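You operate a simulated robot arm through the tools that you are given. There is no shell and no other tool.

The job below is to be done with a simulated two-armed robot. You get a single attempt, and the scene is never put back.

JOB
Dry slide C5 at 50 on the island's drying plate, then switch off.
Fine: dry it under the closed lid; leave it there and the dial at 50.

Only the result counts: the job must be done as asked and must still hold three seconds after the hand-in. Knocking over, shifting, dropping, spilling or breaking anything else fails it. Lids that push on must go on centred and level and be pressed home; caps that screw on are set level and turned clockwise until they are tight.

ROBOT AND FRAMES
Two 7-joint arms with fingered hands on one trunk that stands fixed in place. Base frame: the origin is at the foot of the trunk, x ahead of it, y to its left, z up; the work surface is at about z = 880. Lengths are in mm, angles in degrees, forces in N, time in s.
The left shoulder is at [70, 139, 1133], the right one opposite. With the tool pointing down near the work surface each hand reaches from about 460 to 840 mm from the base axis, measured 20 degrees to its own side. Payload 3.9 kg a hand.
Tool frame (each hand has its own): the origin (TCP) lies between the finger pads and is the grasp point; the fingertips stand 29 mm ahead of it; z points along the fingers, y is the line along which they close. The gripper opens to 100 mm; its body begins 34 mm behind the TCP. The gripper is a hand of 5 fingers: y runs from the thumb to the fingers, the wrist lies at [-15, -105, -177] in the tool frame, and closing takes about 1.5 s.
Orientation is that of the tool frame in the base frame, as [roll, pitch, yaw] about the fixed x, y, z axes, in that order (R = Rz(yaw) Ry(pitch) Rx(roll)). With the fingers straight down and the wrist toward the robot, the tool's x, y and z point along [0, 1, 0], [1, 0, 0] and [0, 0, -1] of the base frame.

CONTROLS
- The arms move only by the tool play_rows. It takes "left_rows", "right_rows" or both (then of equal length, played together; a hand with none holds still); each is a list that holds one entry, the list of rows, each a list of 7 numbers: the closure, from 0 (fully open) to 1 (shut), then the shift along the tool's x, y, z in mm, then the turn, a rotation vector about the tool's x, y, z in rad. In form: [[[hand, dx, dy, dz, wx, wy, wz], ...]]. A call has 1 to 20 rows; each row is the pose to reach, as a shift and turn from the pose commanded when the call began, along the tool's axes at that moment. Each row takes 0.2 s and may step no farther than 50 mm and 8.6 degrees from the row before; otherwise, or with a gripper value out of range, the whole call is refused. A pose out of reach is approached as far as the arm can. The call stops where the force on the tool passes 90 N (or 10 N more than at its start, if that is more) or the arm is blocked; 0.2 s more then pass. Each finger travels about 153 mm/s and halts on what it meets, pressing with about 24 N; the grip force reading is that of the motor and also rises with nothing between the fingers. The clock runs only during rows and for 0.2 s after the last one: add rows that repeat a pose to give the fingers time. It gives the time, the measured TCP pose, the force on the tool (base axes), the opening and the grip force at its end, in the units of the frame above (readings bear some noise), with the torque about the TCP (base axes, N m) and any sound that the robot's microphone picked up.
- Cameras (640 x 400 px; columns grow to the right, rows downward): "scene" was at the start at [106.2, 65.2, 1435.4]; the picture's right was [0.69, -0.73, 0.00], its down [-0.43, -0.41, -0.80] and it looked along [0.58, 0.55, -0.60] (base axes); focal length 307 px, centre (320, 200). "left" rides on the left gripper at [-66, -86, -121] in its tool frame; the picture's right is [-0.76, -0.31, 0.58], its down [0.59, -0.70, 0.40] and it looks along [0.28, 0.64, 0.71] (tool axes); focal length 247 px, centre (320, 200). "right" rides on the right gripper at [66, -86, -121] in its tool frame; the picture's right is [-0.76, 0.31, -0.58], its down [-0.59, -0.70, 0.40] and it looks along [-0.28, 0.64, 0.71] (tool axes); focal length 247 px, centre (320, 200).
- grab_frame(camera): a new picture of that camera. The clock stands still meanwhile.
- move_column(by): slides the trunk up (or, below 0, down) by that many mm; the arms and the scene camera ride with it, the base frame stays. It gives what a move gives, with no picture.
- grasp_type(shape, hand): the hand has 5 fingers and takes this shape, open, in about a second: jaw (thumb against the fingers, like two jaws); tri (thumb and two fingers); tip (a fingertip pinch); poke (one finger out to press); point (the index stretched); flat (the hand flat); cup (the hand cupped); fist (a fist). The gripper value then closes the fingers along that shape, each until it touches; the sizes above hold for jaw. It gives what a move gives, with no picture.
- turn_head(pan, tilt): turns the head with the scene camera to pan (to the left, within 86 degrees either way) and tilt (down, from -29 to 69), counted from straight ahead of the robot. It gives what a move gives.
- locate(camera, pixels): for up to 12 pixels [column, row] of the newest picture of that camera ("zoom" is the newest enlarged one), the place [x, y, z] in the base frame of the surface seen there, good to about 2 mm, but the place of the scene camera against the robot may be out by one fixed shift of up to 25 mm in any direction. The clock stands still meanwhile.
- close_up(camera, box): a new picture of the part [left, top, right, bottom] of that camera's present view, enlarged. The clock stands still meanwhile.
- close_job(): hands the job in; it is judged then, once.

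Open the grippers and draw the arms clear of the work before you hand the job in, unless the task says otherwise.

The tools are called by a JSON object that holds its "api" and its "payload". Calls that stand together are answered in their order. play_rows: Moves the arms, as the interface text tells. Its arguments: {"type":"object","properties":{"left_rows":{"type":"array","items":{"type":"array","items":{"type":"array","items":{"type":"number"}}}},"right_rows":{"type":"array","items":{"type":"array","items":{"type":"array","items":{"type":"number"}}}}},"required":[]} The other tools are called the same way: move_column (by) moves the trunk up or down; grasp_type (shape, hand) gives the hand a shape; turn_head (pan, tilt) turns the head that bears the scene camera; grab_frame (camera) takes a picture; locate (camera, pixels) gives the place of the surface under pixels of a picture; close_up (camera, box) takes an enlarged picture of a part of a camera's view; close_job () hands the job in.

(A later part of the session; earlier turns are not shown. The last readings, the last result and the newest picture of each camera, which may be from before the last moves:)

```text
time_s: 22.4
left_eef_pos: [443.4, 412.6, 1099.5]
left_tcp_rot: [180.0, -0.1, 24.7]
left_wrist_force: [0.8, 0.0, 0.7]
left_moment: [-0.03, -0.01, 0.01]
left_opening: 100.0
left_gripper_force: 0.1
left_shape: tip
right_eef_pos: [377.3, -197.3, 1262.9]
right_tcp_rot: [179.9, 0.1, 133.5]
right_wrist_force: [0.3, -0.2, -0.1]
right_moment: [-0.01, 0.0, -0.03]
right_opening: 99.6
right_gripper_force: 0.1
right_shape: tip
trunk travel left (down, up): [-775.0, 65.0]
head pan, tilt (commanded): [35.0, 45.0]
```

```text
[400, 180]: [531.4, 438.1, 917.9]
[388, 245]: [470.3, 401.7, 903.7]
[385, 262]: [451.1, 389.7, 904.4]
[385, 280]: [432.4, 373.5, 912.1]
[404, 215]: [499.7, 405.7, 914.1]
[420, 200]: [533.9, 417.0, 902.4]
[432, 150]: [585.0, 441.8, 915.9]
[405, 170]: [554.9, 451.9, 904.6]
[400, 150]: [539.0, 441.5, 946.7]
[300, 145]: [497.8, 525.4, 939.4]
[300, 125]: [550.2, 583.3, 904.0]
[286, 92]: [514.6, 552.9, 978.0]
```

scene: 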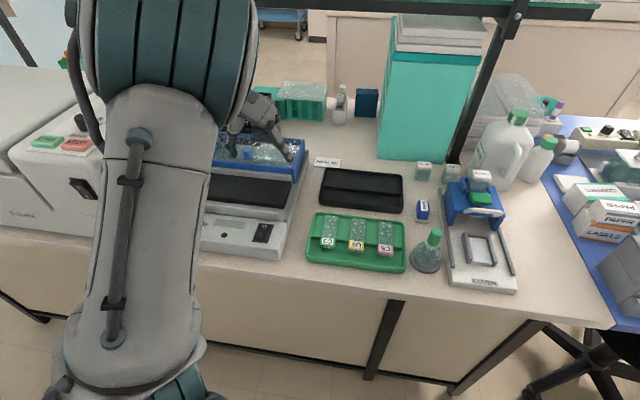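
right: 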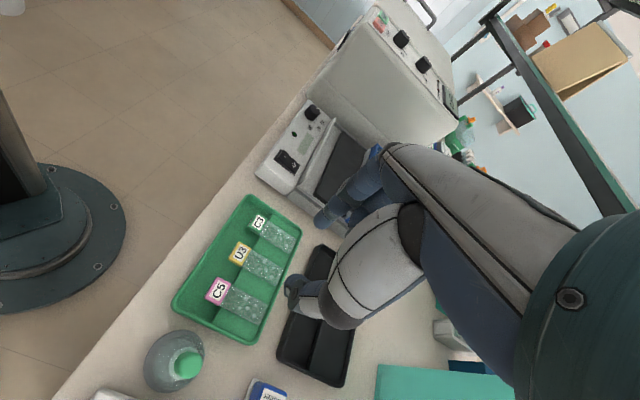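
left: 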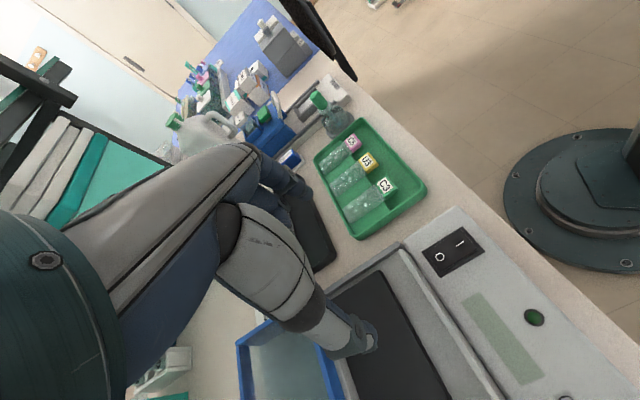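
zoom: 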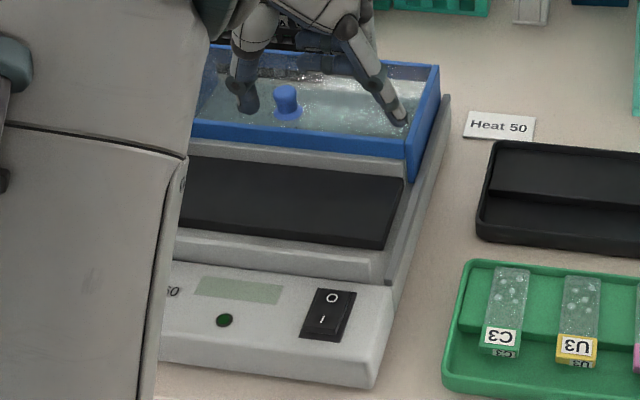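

Gutter spans u≈558–588 (30 mm) between the front bar (top ≈948) and plate (≈934), so the 21 mm block fits there with the glass on the plate. Now I take the left hand, half-closed to 0.6, over to C5 at a safe height.

{"api": "play_rows", "payload": {"left_rows": [[[0.6, 0, 0, 0, 0, 0, 0], [0.6, -7, 38, 0, 0, 0, 0], [0.6, -14, 76, 0, 0, 0, 0], [0.6, -21, 114, 0, 0, 0, 0], [0.6, -28, 152, 0, 0, 0, 0], [0.6, -35, 190, 10, 0, 0, 0], [0.6, -41, 228, 25, 0, 0, 0], [0.6, -45.6, 263.4, 40, 0, 0, 0], [0.6, -45.6, 263.4, 50, 0, 0, 0], [0.6, -45.6, 263.4, 50, 0, 0, 0]]]}}

{"api": "grab_frame", "payload": {"camera": "left"}}

{"api": "grab_frame", "payload": {"camera": "scene"}}

{"api": "grab_frame", "payload": {"camera": "right"}}

```text
time_s: 24.6
left_eef_pos: [513.6, 158.0, 1054.2]
left_tcp_rot: [177.8, 0.7, 26.0]
left_wrist_force: [-0.1, 0.1, 0.7]
left_moment: [0.03, 0.03, 0.01]
left_opening: 40.8
left_gripper_force: 0.0
left_shape: tip
right_eef_pos: [376.2, -197.9, 1264.1]
right_tcp_rot: [179.8, 0.0, 133.4]
right_wrist_force: [-1.0, 0.0, -0.5]
right_moment: [0.02, 0.0, -0.03]
right_opening: 100.0
right_gripper_force: 0.0
right_shape: tip
trunk travel left (down, up): [-775.0, 65.0]
head pan, tilt (commanded): [35.0, 45.0]
```

```text
taken
```

left: 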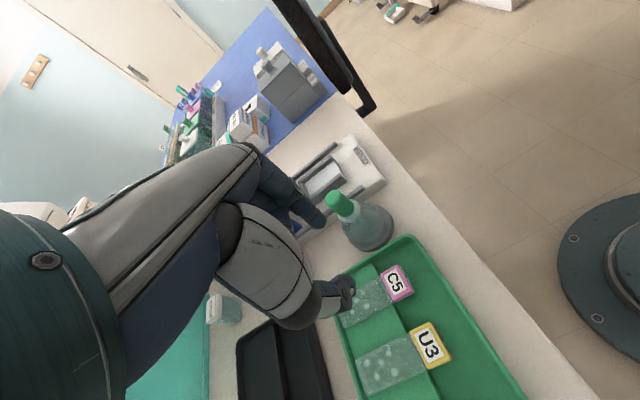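

```text
taken
```

scene: 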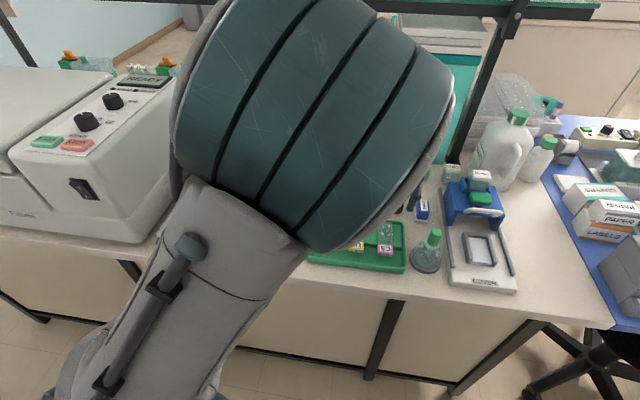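

```text
taken
```

right: 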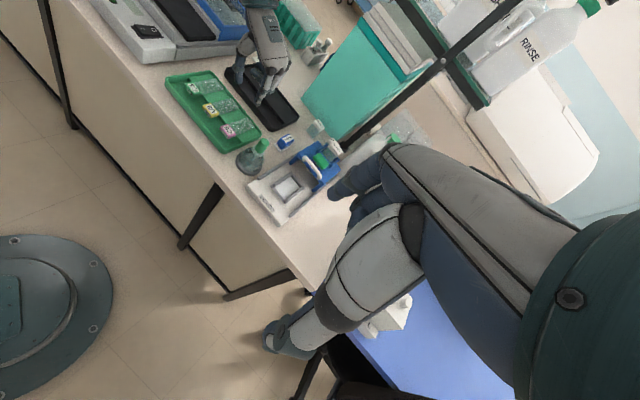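

The right camera sees the left hand over the tray near (260,60). I zoom there and on the left view to judge fingertip depth and alignment.

{"api": "close_up", "payload": {"camera": "right", "box": [150, 0, 310, 180]}}

{"api": "close_up", "payload": {"camera": "left", "box": [250, 160, 450, 360]}}

```text
2.22 times, centred on (230, 90) of right
```

zoom: 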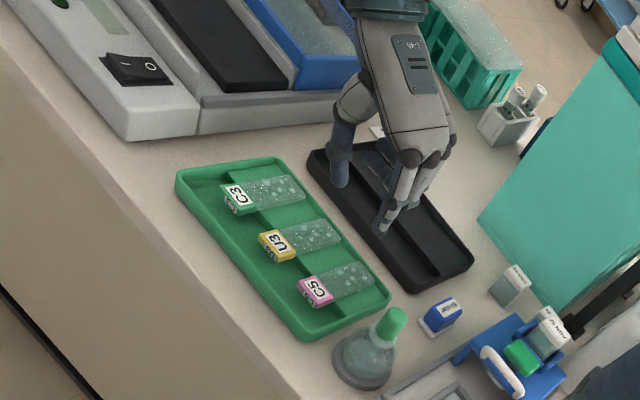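

```text
2.00 times, centred on (350, 260) of left
```

zoom: 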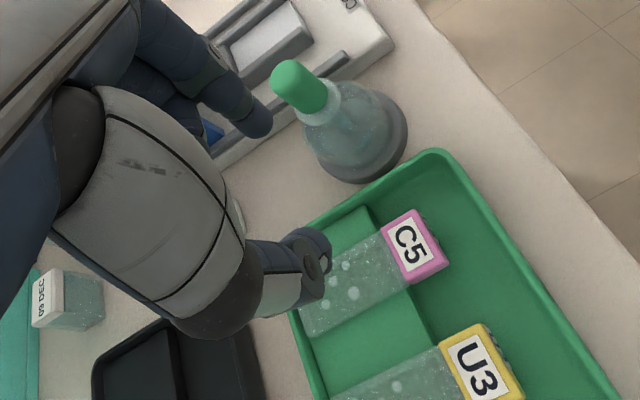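

I locate the fingertips from both cameras to find their depth below the TCP (TCP ≈ (513,157,1054)).

{"api": "locate", "payload": {"camera": "right", "pixels": [[239, 83], [238, 80], [240, 76], [258.5, 103], [259, 100], [261, 95], [234, 82]]}}

{"api": "locate", "payload": {"camera": "left", "pixels": [[349, 284], [352, 292], [353, 285], [345, 288], [322, 222], [325, 226], [318, 227], [320, 215], [338, 285], [334, 290], [315, 215], [308, 207]]}}

```text
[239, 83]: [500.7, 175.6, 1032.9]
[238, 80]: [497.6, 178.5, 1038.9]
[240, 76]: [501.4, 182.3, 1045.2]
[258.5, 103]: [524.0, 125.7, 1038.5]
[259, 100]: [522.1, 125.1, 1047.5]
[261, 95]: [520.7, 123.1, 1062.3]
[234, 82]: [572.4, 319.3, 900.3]
```

```text
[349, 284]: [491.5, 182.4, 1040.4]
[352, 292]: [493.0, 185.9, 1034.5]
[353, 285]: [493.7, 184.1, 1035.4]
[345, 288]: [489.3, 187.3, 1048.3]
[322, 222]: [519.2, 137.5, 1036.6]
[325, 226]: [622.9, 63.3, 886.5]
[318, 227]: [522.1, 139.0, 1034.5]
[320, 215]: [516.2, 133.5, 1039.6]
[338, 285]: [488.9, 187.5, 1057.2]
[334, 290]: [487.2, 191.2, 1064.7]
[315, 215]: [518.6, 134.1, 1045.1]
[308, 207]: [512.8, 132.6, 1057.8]
```

Tips hang about 22–25 mm below the TCP, index ~13 mm thick. I let the arm settle and lower to TCP z≈965 with opening about 37 mm, then re-check alignment.

{"api": "play_rows", "payload": {"left_rows": [[[0.63, 0, 0, 0, 0, 0, 0], [0.63, 0, 0, 30, 0, 0, 0], [0.63, 0, 0, 60, 0, 0, 0], [0.63, 0, 0, 85, 0, 0, 0], [0.63, 0, 0, 85, 0, 0, 0], [0.63, 0, 0, 85, 0, 0, 0], [0.63, 0, 0, 85, 0, 0, 0]]]}}

{"api": "close_up", "payload": {"camera": "left", "box": [250, 160, 450, 360]}}

{"api": "close_up", "payload": {"camera": "right", "box": [150, 0, 310, 180]}}

```text
time_s: 26.2
left_eef_pos: [516.9, 160.3, 970.1]
left_tcp_rot: [177.1, 1.1, 27.2]
left_wrist_force: [-0.1, 0.3, -0.6]
left_moment: [0.03, -0.03, 0.01]
left_opening: 37.4
left_gripper_force: 0.0
left_shape: tip
right_eef_pos: [376.1, -198.0, 1263.2]
right_tcp_rot: [179.9, 0.0, 133.5]
right_wrist_force: [-0.7, -0.3, 0.5]
right_moment: [-0.01, 0.01, -0.04]
right_opening: 100.0
right_gripper_force: 0.0
right_shape: tip
trunk travel left (down, up): [-775.0, 65.0]
head pan, tilt (commanded): [35.0, 45.0]
```

```text
2.00 times, centred on (350, 260) of left
```

zoom: 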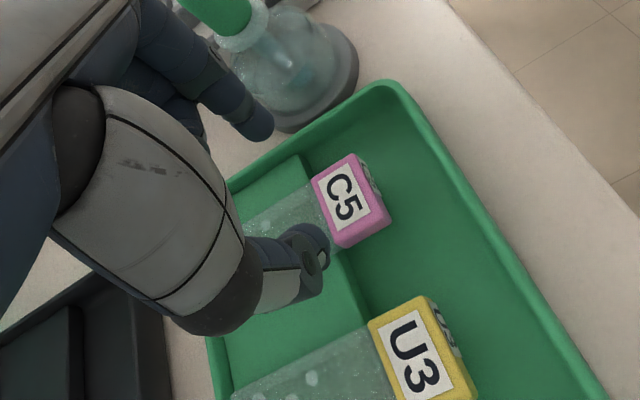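

```text
2.22 times, centred on (230, 90) of right
```

zoom: 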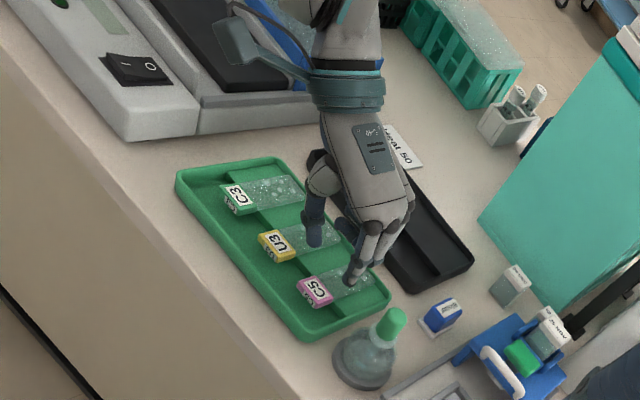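

The hand now reads slightly tilted ([177.1, 1.1, 27.2]). I locate the tips and block in the current left picture to get the offset between them.

{"api": "locate", "payload": {"camera": "left", "pixels": [[352, 285], [354, 281], [349, 278], [321, 225], [323, 221], [318, 227], [364, 238], [374, 282], [387, 271], [349, 250], [366, 262], [340, 278]]}}

{"api": "locate", "payload": {"camera": "zoom", "pixels": [[352, 283], [354, 276], [358, 268], [312, 240], [313, 232], [312, 225], [325, 240], [300, 285], [328, 303], [315, 290], [312, 278], [365, 290]]}}

```text
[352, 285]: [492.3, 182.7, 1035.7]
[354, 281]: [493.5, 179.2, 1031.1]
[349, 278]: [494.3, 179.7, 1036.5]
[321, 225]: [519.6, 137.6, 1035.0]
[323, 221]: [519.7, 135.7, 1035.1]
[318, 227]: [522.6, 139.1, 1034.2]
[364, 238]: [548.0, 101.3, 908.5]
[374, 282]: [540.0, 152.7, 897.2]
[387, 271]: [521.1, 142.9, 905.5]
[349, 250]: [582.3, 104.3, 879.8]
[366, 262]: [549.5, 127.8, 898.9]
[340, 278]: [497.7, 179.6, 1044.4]
```

```text
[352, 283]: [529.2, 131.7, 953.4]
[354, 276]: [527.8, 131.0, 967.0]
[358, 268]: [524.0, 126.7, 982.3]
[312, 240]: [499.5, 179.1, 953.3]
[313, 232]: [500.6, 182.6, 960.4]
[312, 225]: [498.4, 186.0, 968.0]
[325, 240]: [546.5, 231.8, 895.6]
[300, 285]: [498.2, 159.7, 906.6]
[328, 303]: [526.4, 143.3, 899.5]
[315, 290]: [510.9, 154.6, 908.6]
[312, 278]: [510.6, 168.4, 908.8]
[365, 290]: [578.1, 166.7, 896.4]
```

The left "locate" used the older frame. I take a fresh left frame and re-measure fingers versus block.

{"api": "grab_frame", "payload": {"camera": "left"}}

{"api": "locate", "payload": {"camera": "left", "pixels": [[352, 285], [354, 281], [347, 276], [321, 225], [323, 221], [318, 227], [364, 238], [375, 278], [383, 265], [351, 246], [366, 258], [340, 278]]}}

```text
taken
```

left: 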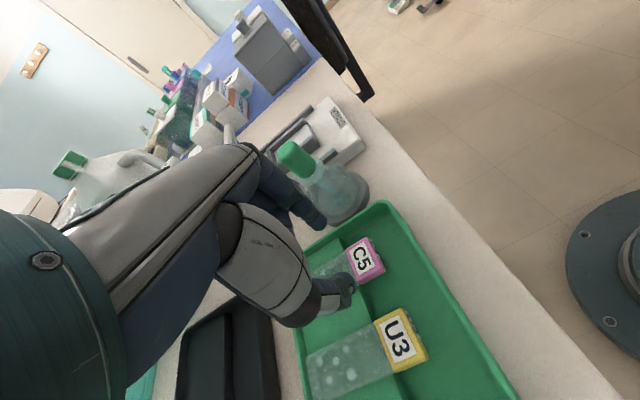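

```text
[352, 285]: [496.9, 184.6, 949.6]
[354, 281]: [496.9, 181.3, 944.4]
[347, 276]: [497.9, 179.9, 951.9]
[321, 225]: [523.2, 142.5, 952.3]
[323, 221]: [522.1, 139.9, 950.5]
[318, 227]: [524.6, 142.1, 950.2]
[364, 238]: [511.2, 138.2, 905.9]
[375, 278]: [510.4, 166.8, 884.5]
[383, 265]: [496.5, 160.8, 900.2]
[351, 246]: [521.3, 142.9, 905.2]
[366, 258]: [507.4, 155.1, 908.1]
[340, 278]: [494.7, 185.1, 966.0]
```

The fingers bracket the block line but are about 5.5 mm too far along u, and the tool leans ~3°. I command a small corrective shift and counter-tilt at this height to see whether the arm follows.

{"api": "play_rows", "payload": {"left_rows": [[[0.63, -2.5, 1, 0, 0.025, 0, 0.02], [0.63, -5.5, 2.2, 0, 0.05, 0, 0.038], [0.63, -5.5, 2.2, 0, 0.05, 0, 0.038], [0.63, -5.5, 2.2, 0, 0.05, 0, 0.038], [0.63, -5.5, 2.2, 0, 0.05, 0, 0.038]]]}}

```text
time_s: 27.4
left_eef_pos: [510.0, 157.9, 964.1]
left_tcp_rot: [-179.7, 1.6, 25.2]
left_wrist_force: [1.4, -0.2, 0.3]
left_moment: [0.0, -0.02, -0.01]
left_opening: 37.5
left_gripper_force: 0.1
left_shape: tip
right_eef_pos: [376.5, -196.7, 1261.6]
right_tcp_rot: [179.9, -0.1, 133.5]
right_wrist_force: [-0.1, -0.1, 0.0]
right_moment: [0.01, 0.0, 0.02]
right_opening: 99.9
right_gripper_force: 0.0
right_shape: tip
trunk travel left (down, up): [-775.0, 65.0]
head pan, tilt (commanded): [35.0, 45.0]
```

The arm follows corrections (now −179.7, 1.6, 25.2 at (510, 158, 964)). I lower to about TCP z 938 with a small shift, then look again.

{"api": "play_rows", "payload": {"left_rows": [[[0.63, 1, 1.5, 10, 0, 0.0, 0], [0.63, 1.5, 2.5, 25, 0, 0.0, 0], [0.63, 1.5, 2.5, 25, 0, 0, 0], [0.63, 1.5, 2.5, 25, 0, 0, 0]]]}}

{"api": "grab_frame", "payload": {"camera": "left"}}

{"api": "close_up", "payload": {"camera": "left", "box": [290, 190, 410, 310]}}

{"api": "close_up", "payload": {"camera": "right", "box": [180, 60, 280, 160]}}

```text
time_s: 28.4
left_eef_pos: [512.6, 158.3, 944.2]
left_tcp_rot: [-179.9, 1.1, 24.9]
left_wrist_force: [-0.4, 0.3, -0.2]
left_moment: [-0.05, 0.0, -0.03]
left_opening: 37.2
left_gripper_force: 0.1
left_shape: tip
right_eef_pos: [375.5, -196.8, 1262.3]
right_tcp_rot: [179.9, -0.1, 133.5]
right_wrist_force: [0.2, -0.5, -0.8]
right_moment: [-0.01, -0.01, -0.01]
right_opening: 99.9
right_gripper_force: 0.0
right_shape: tip
trunk travel left (down, up): [-775.0, 65.0]
head pan, tilt (commanded): [35.0, 45.0]
```

```text
taken
```

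left: 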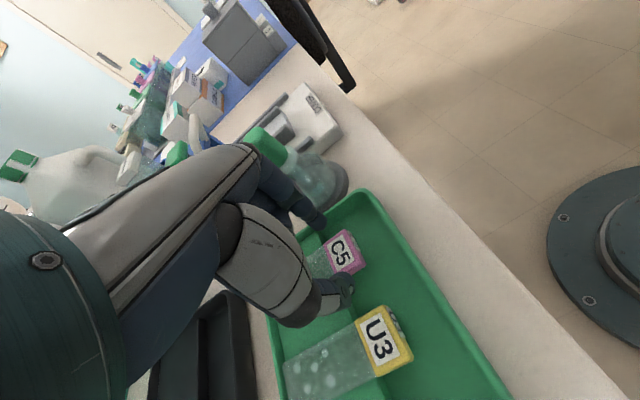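

```text
3.33 times, centred on (350, 250) of left
```

zoom: 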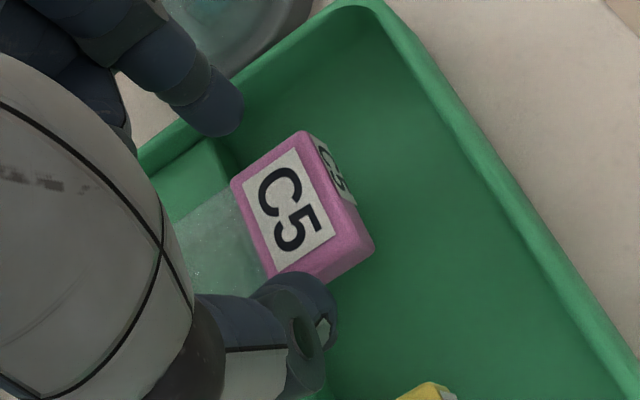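

```text
4.00 times, centred on (230, 110) of right
```

zoom: 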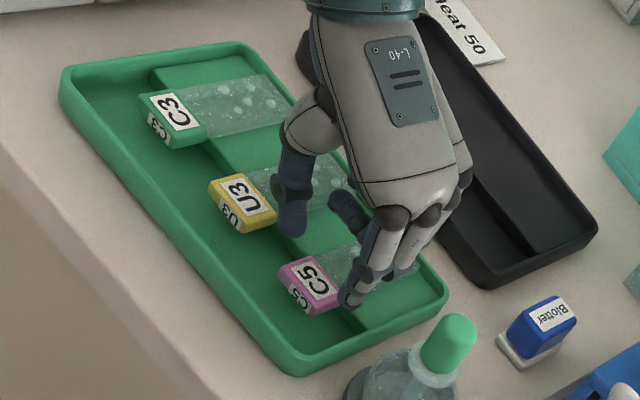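

Views are clear now. I locate the fingertips and the block's top corners in both pictures.

{"api": "locate", "payload": {"camera": "zoom", "pixels": [[350, 302], [345, 296], [360, 300], [293, 233], [300, 228], [285, 228], [313, 258], [280, 270], [308, 315], [340, 300], [312, 280], [330, 335]]}}

{"api": "locate", "payload": {"camera": "left", "pixels": [[314, 226], [320, 226], [322, 222], [345, 282], [350, 276], [343, 274], [335, 231], [325, 244], [340, 270], [360, 262], [342, 250], [362, 250]]}}

```text
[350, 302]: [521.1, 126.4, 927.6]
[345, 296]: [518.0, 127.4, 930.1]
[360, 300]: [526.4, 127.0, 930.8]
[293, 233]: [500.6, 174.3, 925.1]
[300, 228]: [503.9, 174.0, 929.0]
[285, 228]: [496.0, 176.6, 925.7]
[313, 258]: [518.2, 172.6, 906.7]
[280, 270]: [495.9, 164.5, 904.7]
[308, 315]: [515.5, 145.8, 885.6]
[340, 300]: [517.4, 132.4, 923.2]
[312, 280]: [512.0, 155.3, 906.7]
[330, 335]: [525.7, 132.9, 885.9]
```

```text
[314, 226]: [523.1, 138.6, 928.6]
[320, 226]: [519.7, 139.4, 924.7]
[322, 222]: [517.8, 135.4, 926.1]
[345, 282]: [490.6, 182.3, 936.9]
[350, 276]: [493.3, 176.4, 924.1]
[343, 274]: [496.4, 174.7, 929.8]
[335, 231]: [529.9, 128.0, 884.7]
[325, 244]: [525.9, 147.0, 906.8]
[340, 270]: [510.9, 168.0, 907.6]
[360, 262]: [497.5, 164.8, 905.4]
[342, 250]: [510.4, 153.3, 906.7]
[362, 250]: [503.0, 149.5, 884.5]
```

Finger midpoint ≈(511.8,156.7) versus block centre ≈(512.8,155.5): within 1.5 mm. Tips are at z≈923; I lower 30 mm so the tips end near 893, beside the block.

{"api": "play_rows", "payload": {"left_rows": [[[0.63, 0.3, 0.5, 8, 0, 0, 0], [0.63, 0.4, 1, 16, 0, 0, 0], [0.63, 0.4, 1, 23, 0, 0, 0], [0.63, 0.4, 1, 29, 0, 0, 0], [0.63, 0.4, 1, 29, 0, 0, 0], [0.63, 0.4, 1, 29, 0, 0, 0]]]}}

{"api": "grab_frame", "payload": {"camera": "left"}}

{"api": "close_up", "payload": {"camera": "left", "box": [270, 190, 390, 310]}}

{"api": "close_up", "payload": {"camera": "right", "box": [180, 60, 280, 160]}}

```text
time_s: 29.8
left_eef_pos: [512.0, 155.8, 914.0]
left_tcp_rot: [-179.0, 0.7, 24.6]
left_wrist_force: [-0.4, -0.6, 17.4]
left_moment: [-0.24, -0.07, -0.01]
left_opening: 37.8
left_gripper_force: 0.1
left_shape: tip
right_eef_pos: [374.1, -197.6, 1262.5]
right_tcp_rot: [179.8, 0.0, 133.3]
right_wrist_force: [0.3, 0.8, -0.3]
right_moment: [0.0, 0.0, 0.0]
right_opening: 99.6
right_gripper_force: 0.1
right_shape: tip
trunk travel left (down, up): [-775.0, 65.0]
head pan, tilt (commanded): [35.0, 45.0]
```

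```text
taken
```

left: 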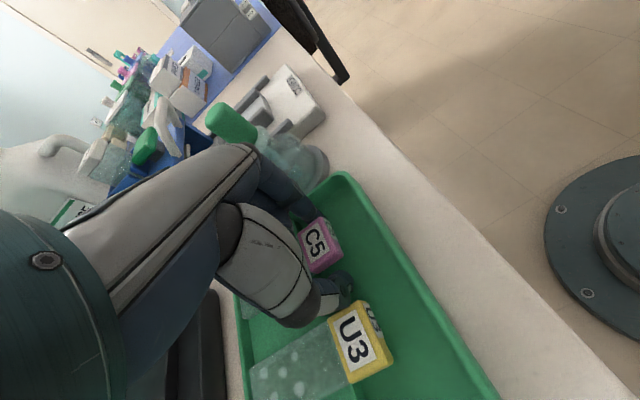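

```text
3.33 times, centred on (330, 250) of left
```

zoom: 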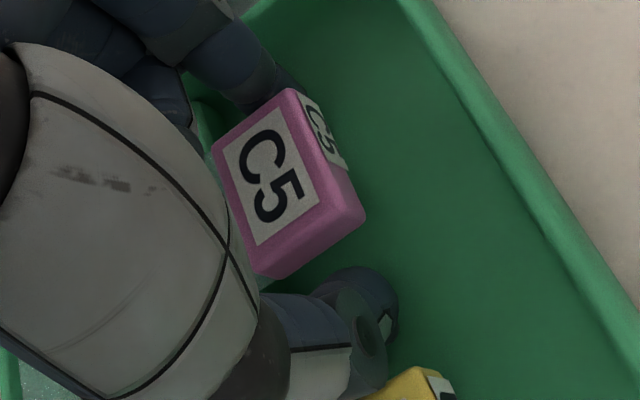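

```text
4.00 times, centred on (230, 110) of right
```

zoom: 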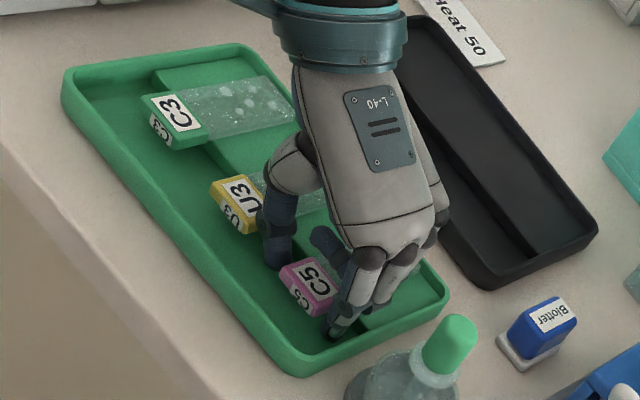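

The wrist reads 17 N upward: the fingertips have touched the tray floor. I raise 5 mm to clear, then check the reading.

{"api": "play_rows", "payload": {"left_rows": [[[0.63, 0, 0, -3, 0, 0, 0], [0.63, 0, 0, -6, 0, 0, 0], [0.63, 0, 0, -6, 0, 0, 0]]]}}

{"api": "grab_frame", "payload": {"camera": "left"}}

{"api": "locate", "payload": {"camera": "left", "pixels": [[316, 215], [321, 243], [306, 270], [300, 235], [312, 240], [338, 279], [342, 272], [347, 280], [336, 215], [312, 210], [333, 345], [345, 330]]}}

```text
time_s: 30.6
left_eef_pos: [508.5, 156.9, 913.7]
left_tcp_rot: [-178.6, 1.3, 24.7]
left_wrist_force: [3.0, -0.9, 12.3]
left_moment: [-0.34, -0.19, 0.02]
left_opening: 30.9
left_gripper_force: 23.4
left_shape: tip
right_eef_pos: [375.9, -198.5, 1262.5]
right_tcp_rot: [179.8, 0.1, 133.5]
right_wrist_force: [0.1, 0.4, 0.4]
right_moment: [0.02, 0.02, 0.0]
right_opening: 100.1
right_gripper_force: 0.0
right_shape: tip
trunk travel left (down, up): [-775.0, 65.0]
head pan, tilt (commanded): [35.0, 45.0]
```

```text
taken
```

left: 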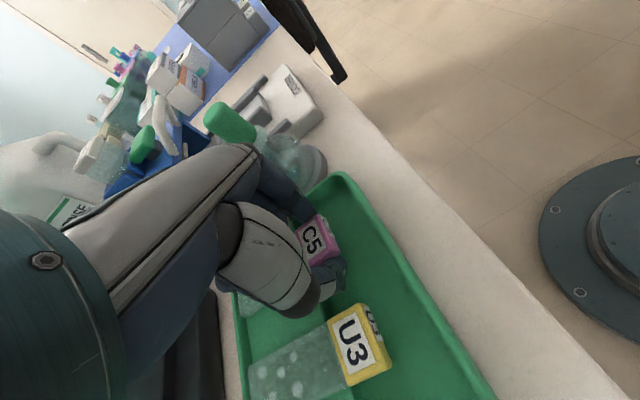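

```text
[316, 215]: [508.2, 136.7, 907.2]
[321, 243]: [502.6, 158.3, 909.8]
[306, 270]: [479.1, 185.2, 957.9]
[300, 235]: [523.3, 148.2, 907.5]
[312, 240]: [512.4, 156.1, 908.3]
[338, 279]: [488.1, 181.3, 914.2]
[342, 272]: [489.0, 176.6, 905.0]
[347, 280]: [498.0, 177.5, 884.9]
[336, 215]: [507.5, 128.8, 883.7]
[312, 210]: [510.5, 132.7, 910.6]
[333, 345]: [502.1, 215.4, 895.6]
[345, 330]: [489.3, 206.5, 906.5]
```

Unexpectedly the opening reads 30.9 with 23 N at the same command, and some upward force persists; something is touching a finger. I look closely from both cameras before moving further.

{"api": "close_up", "payload": {"camera": "left", "box": [270, 190, 390, 310]}}

{"api": "close_up", "payload": {"camera": "right", "box": [190, 80, 270, 150]}}

```text
3.33 times, centred on (330, 250) of left
```

zoom: 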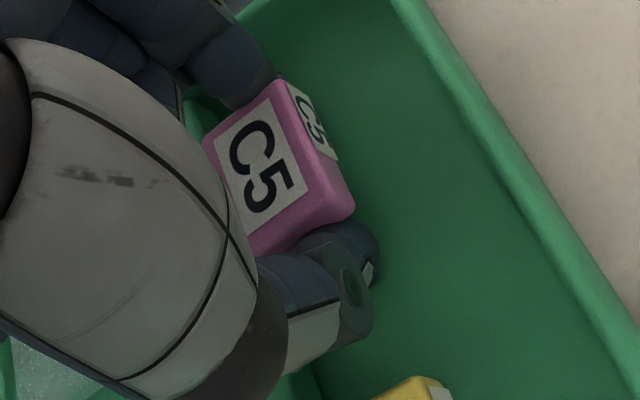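

```text
5.71 times, centred on (230, 115) of right
```

zoom: 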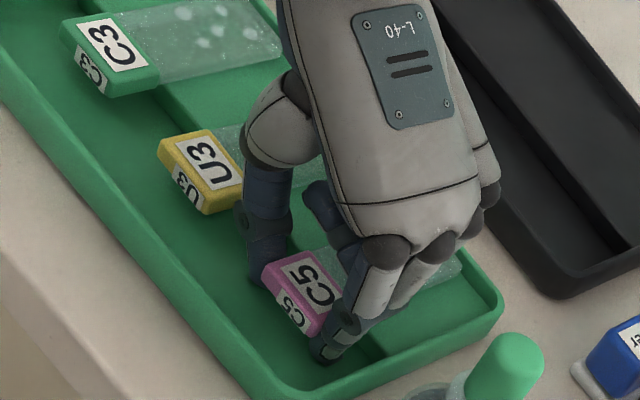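

Both fingers are very near the block and the tips still bear on the tray floor (12 N). I raise another 5 mm to unload them and see if the opening returns.

{"api": "play_rows", "payload": {"left_rows": [[[0.63, 0, 0, -3, 0, 0, 0], [0.63, 0, 0, -5, 0, 0, 0], [0.63, 0, 0, -5, 0, 0, 0], [0.63, 0, 0, -5, 0, 0, 0]]]}}

{"api": "close_up", "payload": {"camera": "left", "box": [270, 190, 390, 310]}}

{"api": "close_up", "payload": {"camera": "right", "box": [190, 80, 270, 150]}}

```text
time_s: 31.6
left_eef_pos: [507.5, 158.4, 915.3]
left_tcp_rot: [-178.6, 1.7, 24.7]
left_wrist_force: [-0.6, -0.9, 0.2]
left_moment: [0.02, 0.03, 0.03]
left_opening: 30.9
left_gripper_force: 24.1
left_shape: tip
right_eef_pos: [375.7, -196.8, 1262.3]
right_tcp_rot: [179.9, 0.0, 133.5]
right_wrist_force: [-0.7, -0.3, -0.5]
right_moment: [0.01, 0.0, -0.01]
right_opening: 99.9
right_gripper_force: 0.0
right_shape: tip
trunk travel left (down, up): [-775.0, 65.0]
head pan, tilt (commanded): [35.0, 45.0]
```

```text
3.33 times, centred on (330, 250) of left
```

zoom: 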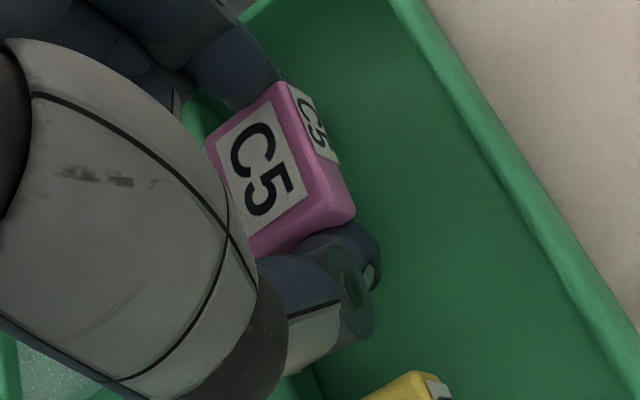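

```text
5.71 times, centred on (230, 115) of right
```

zoom: 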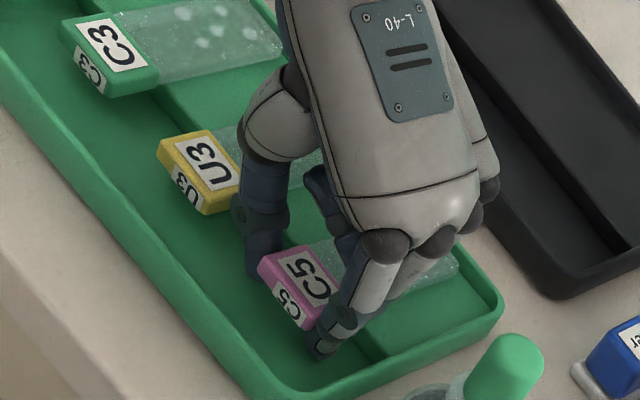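

Force on the tool is now zero and grip reads 24 N: the fingers have taken hold of the block. I command full closure for a firm hold, then lift slowly 25 mm and check that the slide comes along.

{"api": "play_rows", "payload": {"left_rows": [[[0.8, 0, 0, 0, 0, 0, 0], [1, 0, 0, 0, 0, 0, 0], [1, 0, 0, 0, 0, 0, 0], [1, 0, 0, 0, 0, 0, 0], [1, 0, 0, -5, 0, 0, 0], [1, 0, 0, -12, 0, 0, 0], [1, 0, 0, -20, 0, 0, 0], [1, 0, 0, -28, 0, 0, 0], [1, 0, 0, -28, 0, 0, 0]]]}}

{"api": "grab_frame", "payload": {"camera": "left"}}

{"api": "close_up", "payload": {"camera": "right", "box": [180, 60, 280, 150]}}

```text
time_s: 33.8
left_eef_pos: [501.7, 160.5, 925.4]
left_tcp_rot: [-178.1, 4.2, 25.5]
left_wrist_force: [-0.3, 0.5, -1.0]
left_moment: [-0.02, 0.01, 0.01]
left_opening: 32.3
left_gripper_force: 24.0
left_shape: tip
right_eef_pos: [376.3, -197.1, 1262.4]
right_tcp_rot: [179.9, -0.1, 133.5]
right_wrist_force: [0.3, 0.4, 0.7]
right_moment: [-0.02, 0.01, 0.03]
right_opening: 99.6
right_gripper_force: 0.2
right_shape: tip
trunk travel left (down, up): [-775.0, 65.0]
head pan, tilt (commanded): [35.0, 45.0]
stopped in row 9 (left hand): the arm was blocked; the commanded pose is now the measured one
```

```text
taken
```

left: 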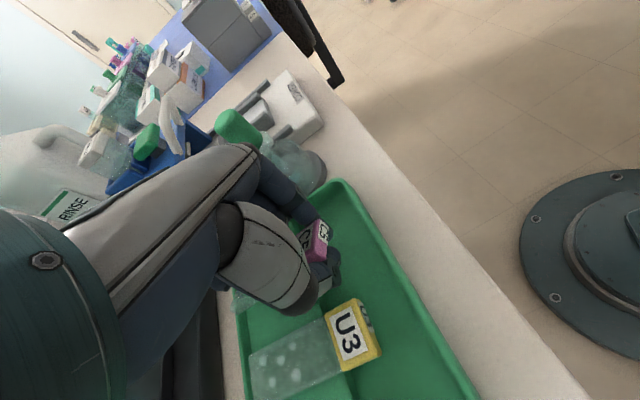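

```text
4.44 times, centred on (230, 105) of right
```

zoom: 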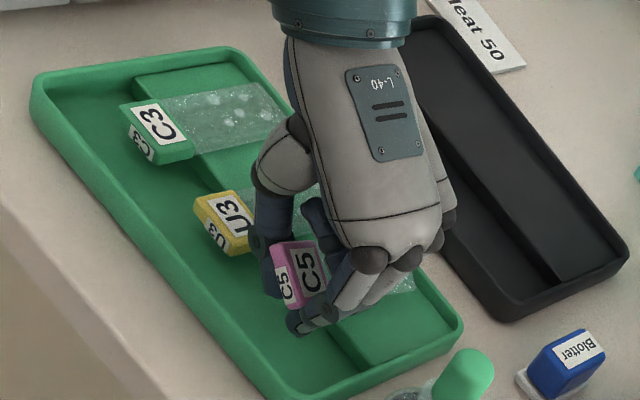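

The arm reports being blocked at z≈925 and the pose has drifted. I look at the block closely and at the whole arm with the scene camera to find what is blocking.

{"api": "close_up", "payload": {"camera": "left", "box": [270, 190, 390, 310]}}

{"api": "grab_frame", "payload": {"camera": "scene"}}

{"api": "grab_frame", "payload": {"camera": "right"}}

```text
3.33 times, centred on (330, 250) of left
```

zoom: 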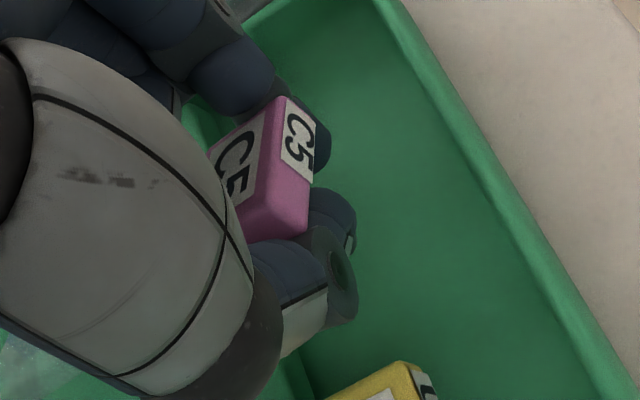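

```text
taken
```

scene: 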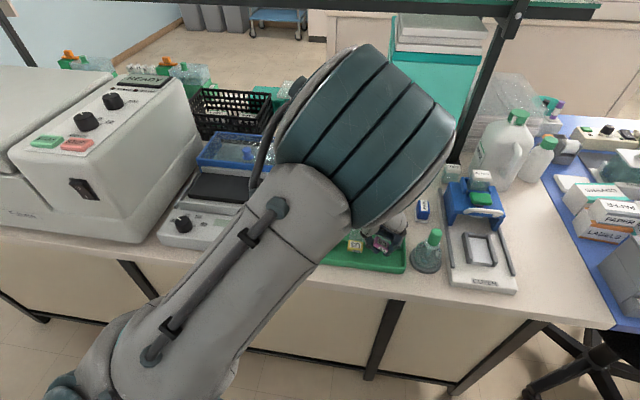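

```text
taken
```

right: 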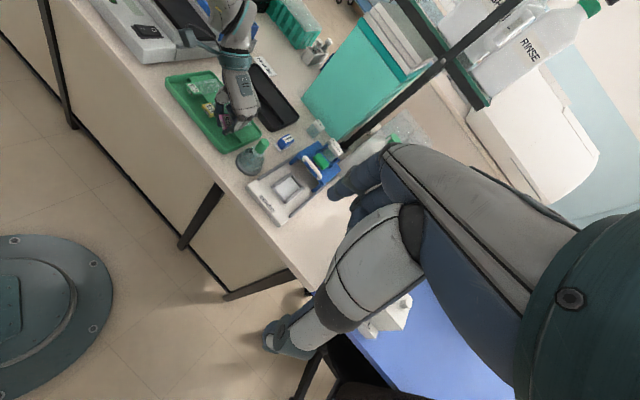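

The wrist feels no load, so the block must be farther up the arm or at a joint limit. I locate the elbow barrel near (350,130) of the scene view and the links relative to the head.

{"api": "locate", "payload": {"camera": "scene", "pixels": [[350, 60], [430, 100], [350, 130], [300, 150], [380, 200], [320, 200], [230, 280], [130, 370], [60, 380], [285, 110], [200, 320], [110, 330]]}}

{"api": "close_up", "payload": {"camera": "right", "box": [140, 0, 320, 170]}}

```text
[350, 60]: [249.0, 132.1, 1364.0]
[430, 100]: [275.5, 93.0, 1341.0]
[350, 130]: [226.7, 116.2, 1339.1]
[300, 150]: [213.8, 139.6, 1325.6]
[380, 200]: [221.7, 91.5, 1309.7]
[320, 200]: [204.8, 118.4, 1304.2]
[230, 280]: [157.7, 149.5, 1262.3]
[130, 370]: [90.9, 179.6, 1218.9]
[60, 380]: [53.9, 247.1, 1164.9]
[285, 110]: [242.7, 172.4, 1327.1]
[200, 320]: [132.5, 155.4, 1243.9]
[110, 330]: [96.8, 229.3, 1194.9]
```

```text
2.35 times, centred on (230, 85) of right
```

zoom: 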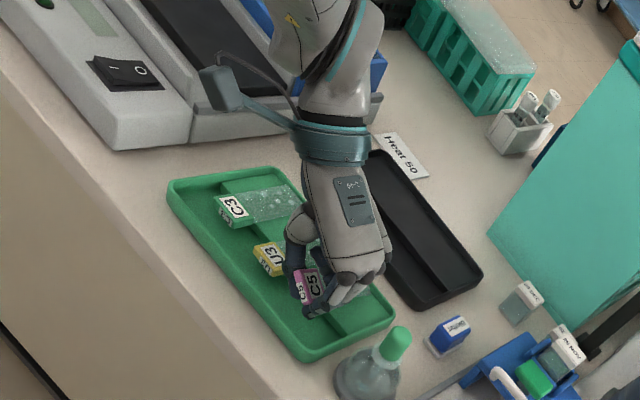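

The elbow region looks free and the wrist is unloaded, so rather than fight the arm I lift with the trunk, which carries the arm up without changing its joints. First 20 mm, then a look.

{"api": "move_column", "payload": {"by": 20}}

{"api": "grab_frame", "payload": {"camera": "left"}}

{"api": "close_up", "payload": {"camera": "left", "box": [260, 190, 400, 310]}}

{"api": "close_up", "payload": {"camera": "right", "box": [180, 60, 280, 150]}}

```text
time_s: 34.4
left_eef_pos: [502.6, 160.5, 946.1]
left_tcp_rot: [-177.9, 4.0, 25.5]
left_wrist_force: [-0.6, -0.3, -1.3]
left_moment: [-0.04, 0.01, -0.01]
left_opening: 32.0
left_gripper_force: 24.0
left_shape: tip
right_eef_pos: [377.1, -196.8, 1281.7]
right_tcp_rot: [179.9, 0.0, 133.5]
right_wrist_force: [0.0, 0.7, 0.5]
right_moment: [0.03, -0.02, -0.04]
right_opening: 100.0
right_gripper_force: 0.2
right_shape: tip
trunk travel left (down, up): [-795.0, 45.0]
head pan, tilt (commanded): [35.0, 45.0]
```

```text
taken
```

left: 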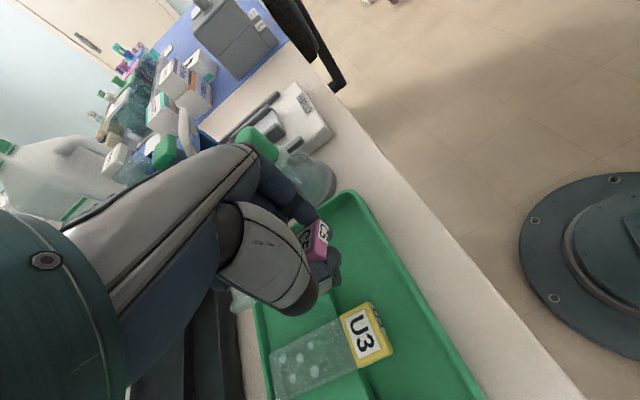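

```text
3.33 times, centred on (330, 250) of left
```

zoom: 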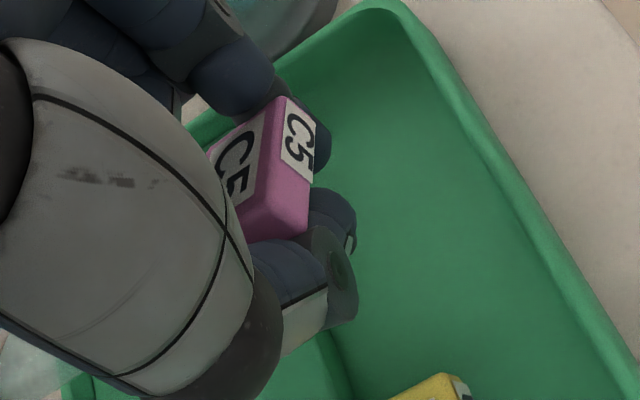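

```text
4.44 times, centred on (230, 105) of right
```

zoom: 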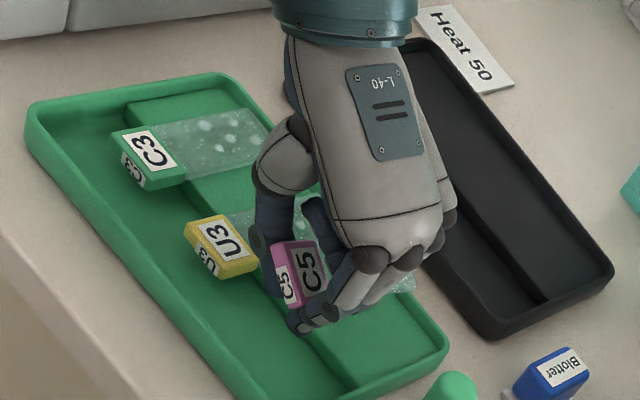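

The trunk lift works and the slide comes along, held at a tilt (block front up). I raise the trunk a further 42 mm.

{"api": "move_column", "payload": {"by": 42}}

{"api": "grab_frame", "payload": {"camera": "right"}}

{"api": "close_up", "payload": {"camera": "right", "box": [180, 50, 300, 160]}}

{"api": "grab_frame", "payload": {"camera": "left"}}

```text
time_s: 35.3
left_eef_pos: [503.2, 160.3, 987.7]
left_tcp_rot: [-178.1, 4.2, 25.4]
left_wrist_force: [-0.2, -0.5, -0.6]
left_moment: [0.0, -0.02, 0.0]
left_opening: 32.2
left_gripper_force: 23.5
left_shape: tip
right_eef_pos: [377.4, -197.5, 1323.8]
right_tcp_rot: [179.9, 0.0, 133.4]
right_wrist_force: [-0.3, -0.2, 0.2]
right_moment: [0.0, 0.04, 0.03]
right_opening: 99.7
right_gripper_force: 0.1
right_shape: tip
trunk travel left (down, up): [-837.0, 3.0]
head pan, tilt (commanded): [35.0, 45.0]
```

```text
taken
```

right: 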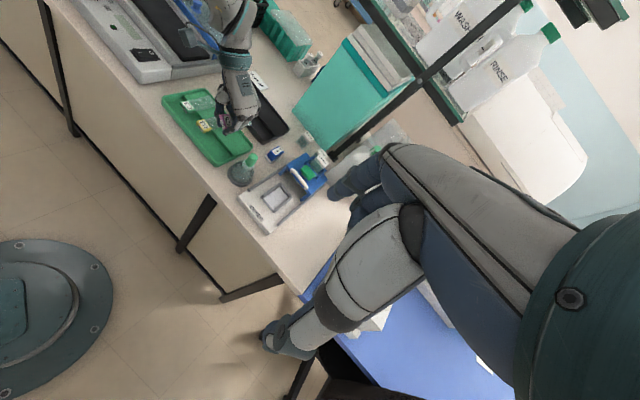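

```text
3.64 times, centred on (240, 105) of right
```

zoom: 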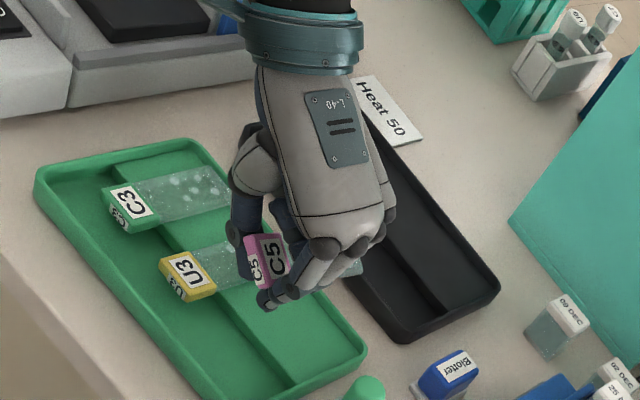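

```text
taken
```

left: 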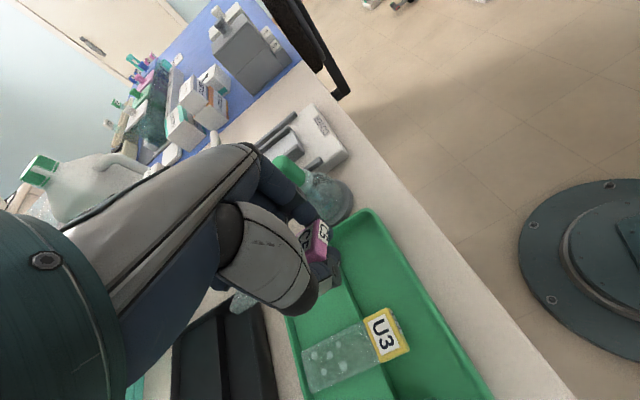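

The slide is free in the air. I locate points on its block and glass end to determine its tilt in the hand.

{"api": "locate", "payload": {"camera": "zoom", "pixels": [[252, 262], [258, 282], [265, 245], [272, 262], [278, 280], [282, 240], [288, 262], [352, 262], [360, 270], [358, 260], [345, 270], [292, 275]]}}

{"api": "close_up", "payload": {"camera": "left", "box": [220, 190, 380, 330]}}

```text
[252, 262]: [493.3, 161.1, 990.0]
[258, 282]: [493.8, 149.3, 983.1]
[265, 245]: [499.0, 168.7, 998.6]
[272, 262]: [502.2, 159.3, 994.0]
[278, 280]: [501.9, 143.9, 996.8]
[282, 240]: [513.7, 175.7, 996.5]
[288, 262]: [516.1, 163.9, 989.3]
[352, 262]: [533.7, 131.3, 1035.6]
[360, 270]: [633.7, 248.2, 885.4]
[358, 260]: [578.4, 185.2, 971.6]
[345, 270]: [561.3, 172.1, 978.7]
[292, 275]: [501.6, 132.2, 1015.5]
```

```text
2.86 times, centred on (300, 260) of left
```

zoom: 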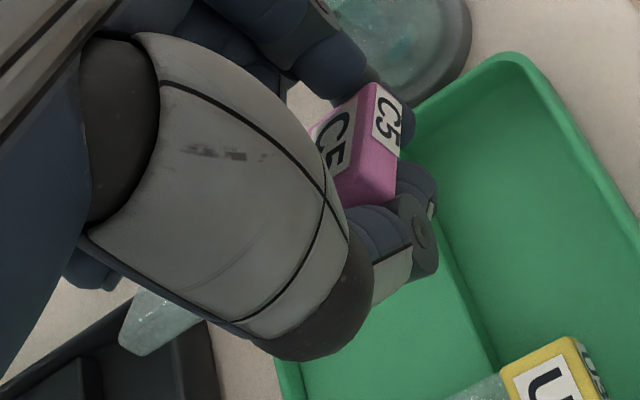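

The slide is tilted about 16–18° (glass end low) and held firmly. I carry it left along the dryer's axis toward the plate's right end, slightly rising, before levelling it.

{"api": "play_rows", "payload": {"left_rows": [[[1, 0, -20, -4, 0, 0, 0], [1, 5, -55, -8, 0, 0, 0], [1, 12, -92, -10, 0, 0, 0], [1, 20, -130, -10, 0, 0, 0], [1, 28, -168, -10, 0, 0, 0], [1, 36, -206, -10, 0, 0, 0], [1, 42, -240, -10, 0, 0, 0], [1, 45, -267, -10, 0, 0, 0], [1, 45, -267, -10, 0, 0, 0], [1, 45, -267, -10, 0, 0, 0]]]}}

{"api": "grab_frame", "payload": {"camera": "left"}}

{"api": "grab_frame", "payload": {"camera": "scene"}}

{"api": "grab_frame", "payload": {"camera": "right"}}

```text
time_s: 37.5
left_eef_pos: [430.6, 421.0, 1006.4]
left_tcp_rot: [-177.6, 4.1, 25.1]
left_wrist_force: [0.2, 0.3, -0.9]
left_moment: [0.02, 0.01, -0.02]
left_opening: 31.7
left_gripper_force: 24.4
left_shape: tip
right_eef_pos: [376.4, -196.8, 1324.6]
right_tcp_rot: [179.9, 0.0, 133.5]
right_wrist_force: [-0.6, -0.2, -0.6]
right_moment: [0.0, -0.02, -0.02]
right_opening: 99.9
right_gripper_force: 0.1
right_shape: tip
trunk travel left (down, up): [-837.0, 3.0]
head pan, tilt (commanded): [35.0, 45.0]
```

```text
taken
```

left: 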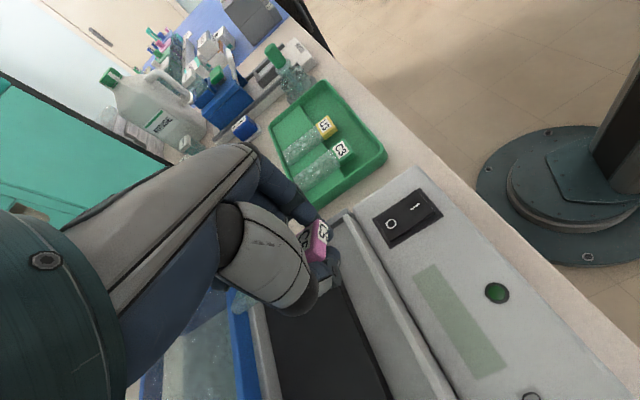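

```text
taken
```

scene: 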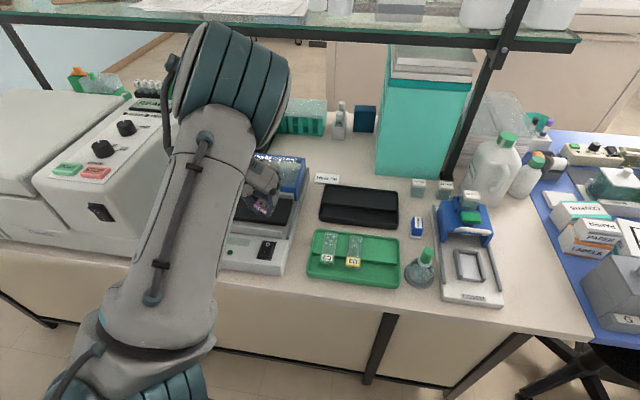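

```text
taken
```

right: 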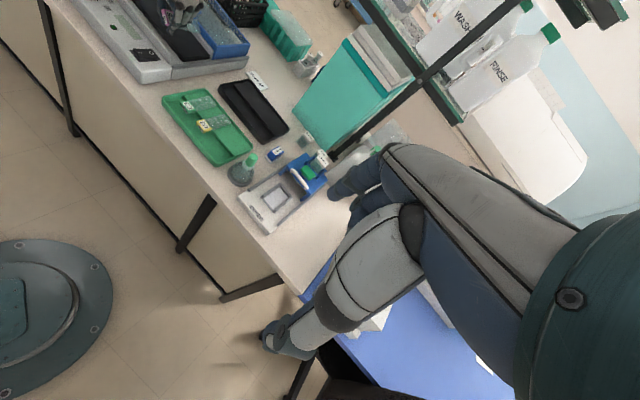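

The slide is now above the plate's right end with the arm tracking well. I zoom in on the slide from scene and left cameras to measure tilt.

{"api": "close_up", "payload": {"camera": "scene", "box": [215, 140, 325, 270]}}

{"api": "close_up", "payload": {"camera": "left", "box": [200, 180, 400, 380]}}

{"api": "close_up", "payload": {"camera": "right", "box": [130, 0, 260, 90]}}

```text
3.08 times, centred on (270, 205) of scene
```

zoom: 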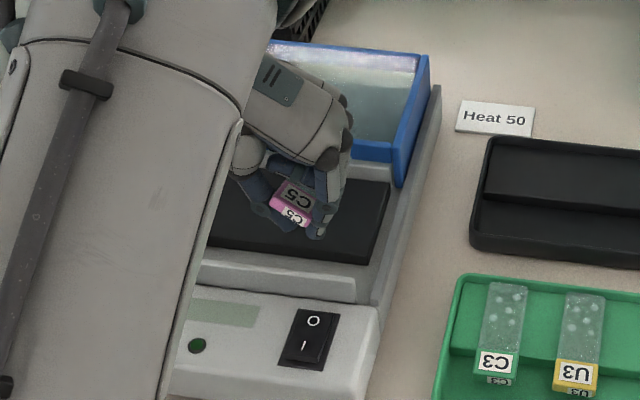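

```text
2.00 times, centred on (300, 280) of left
```

zoom: 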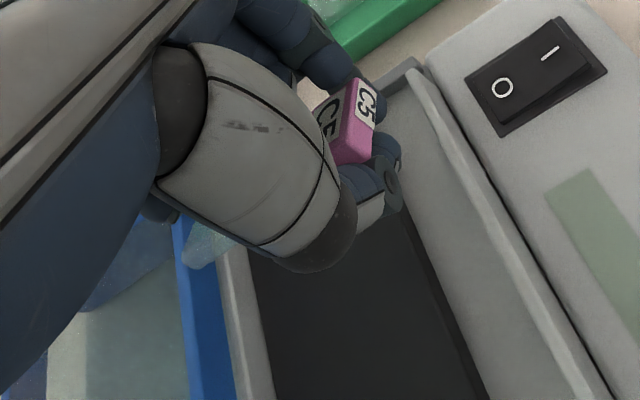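

```text
4.44 times, centred on (195, 45) of right
```

zoom: 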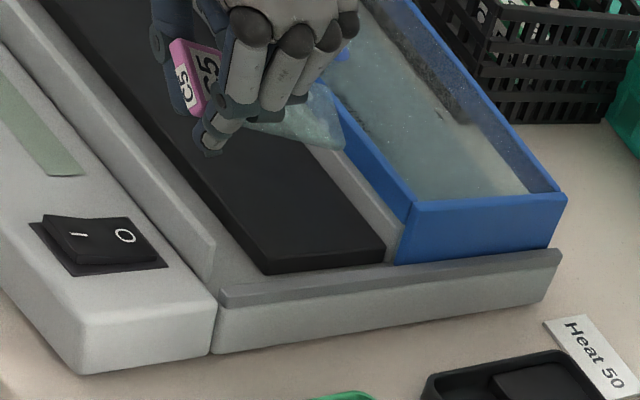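

In the right zoom, block is at (195,75) and the glass end at (335,120). I locate these to compute position and tilt.

{"api": "locate", "payload": {"camera": "zoom", "pixels": [[172, 45], [192, 108], [183, 85], [200, 65], [212, 55], [218, 75], [205, 92], [320, 92], [335, 130], [340, 145], [300, 110], [270, 125]]}}

{"api": "locate", "payload": {"camera": "left", "pixels": [[317, 222], [323, 239], [318, 258], [325, 223], [331, 228], [325, 250], [311, 240], [317, 232], [247, 283], [252, 300], [240, 305], [257, 290]]}}

```text
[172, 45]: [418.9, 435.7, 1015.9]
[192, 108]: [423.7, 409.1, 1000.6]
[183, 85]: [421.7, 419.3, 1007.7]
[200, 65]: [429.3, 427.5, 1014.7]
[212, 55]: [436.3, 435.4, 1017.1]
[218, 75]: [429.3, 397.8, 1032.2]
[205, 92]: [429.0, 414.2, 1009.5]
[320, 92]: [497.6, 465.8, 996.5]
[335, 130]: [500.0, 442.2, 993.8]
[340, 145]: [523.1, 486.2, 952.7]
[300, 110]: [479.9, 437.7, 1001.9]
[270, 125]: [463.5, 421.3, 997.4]
```

```text
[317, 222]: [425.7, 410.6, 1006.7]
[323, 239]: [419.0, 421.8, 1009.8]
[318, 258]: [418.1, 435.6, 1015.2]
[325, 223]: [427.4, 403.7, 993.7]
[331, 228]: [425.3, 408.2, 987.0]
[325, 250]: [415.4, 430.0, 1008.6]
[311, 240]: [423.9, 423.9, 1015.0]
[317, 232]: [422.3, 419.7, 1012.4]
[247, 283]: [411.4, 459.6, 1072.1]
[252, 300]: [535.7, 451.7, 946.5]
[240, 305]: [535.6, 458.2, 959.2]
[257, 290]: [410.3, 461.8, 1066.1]
```

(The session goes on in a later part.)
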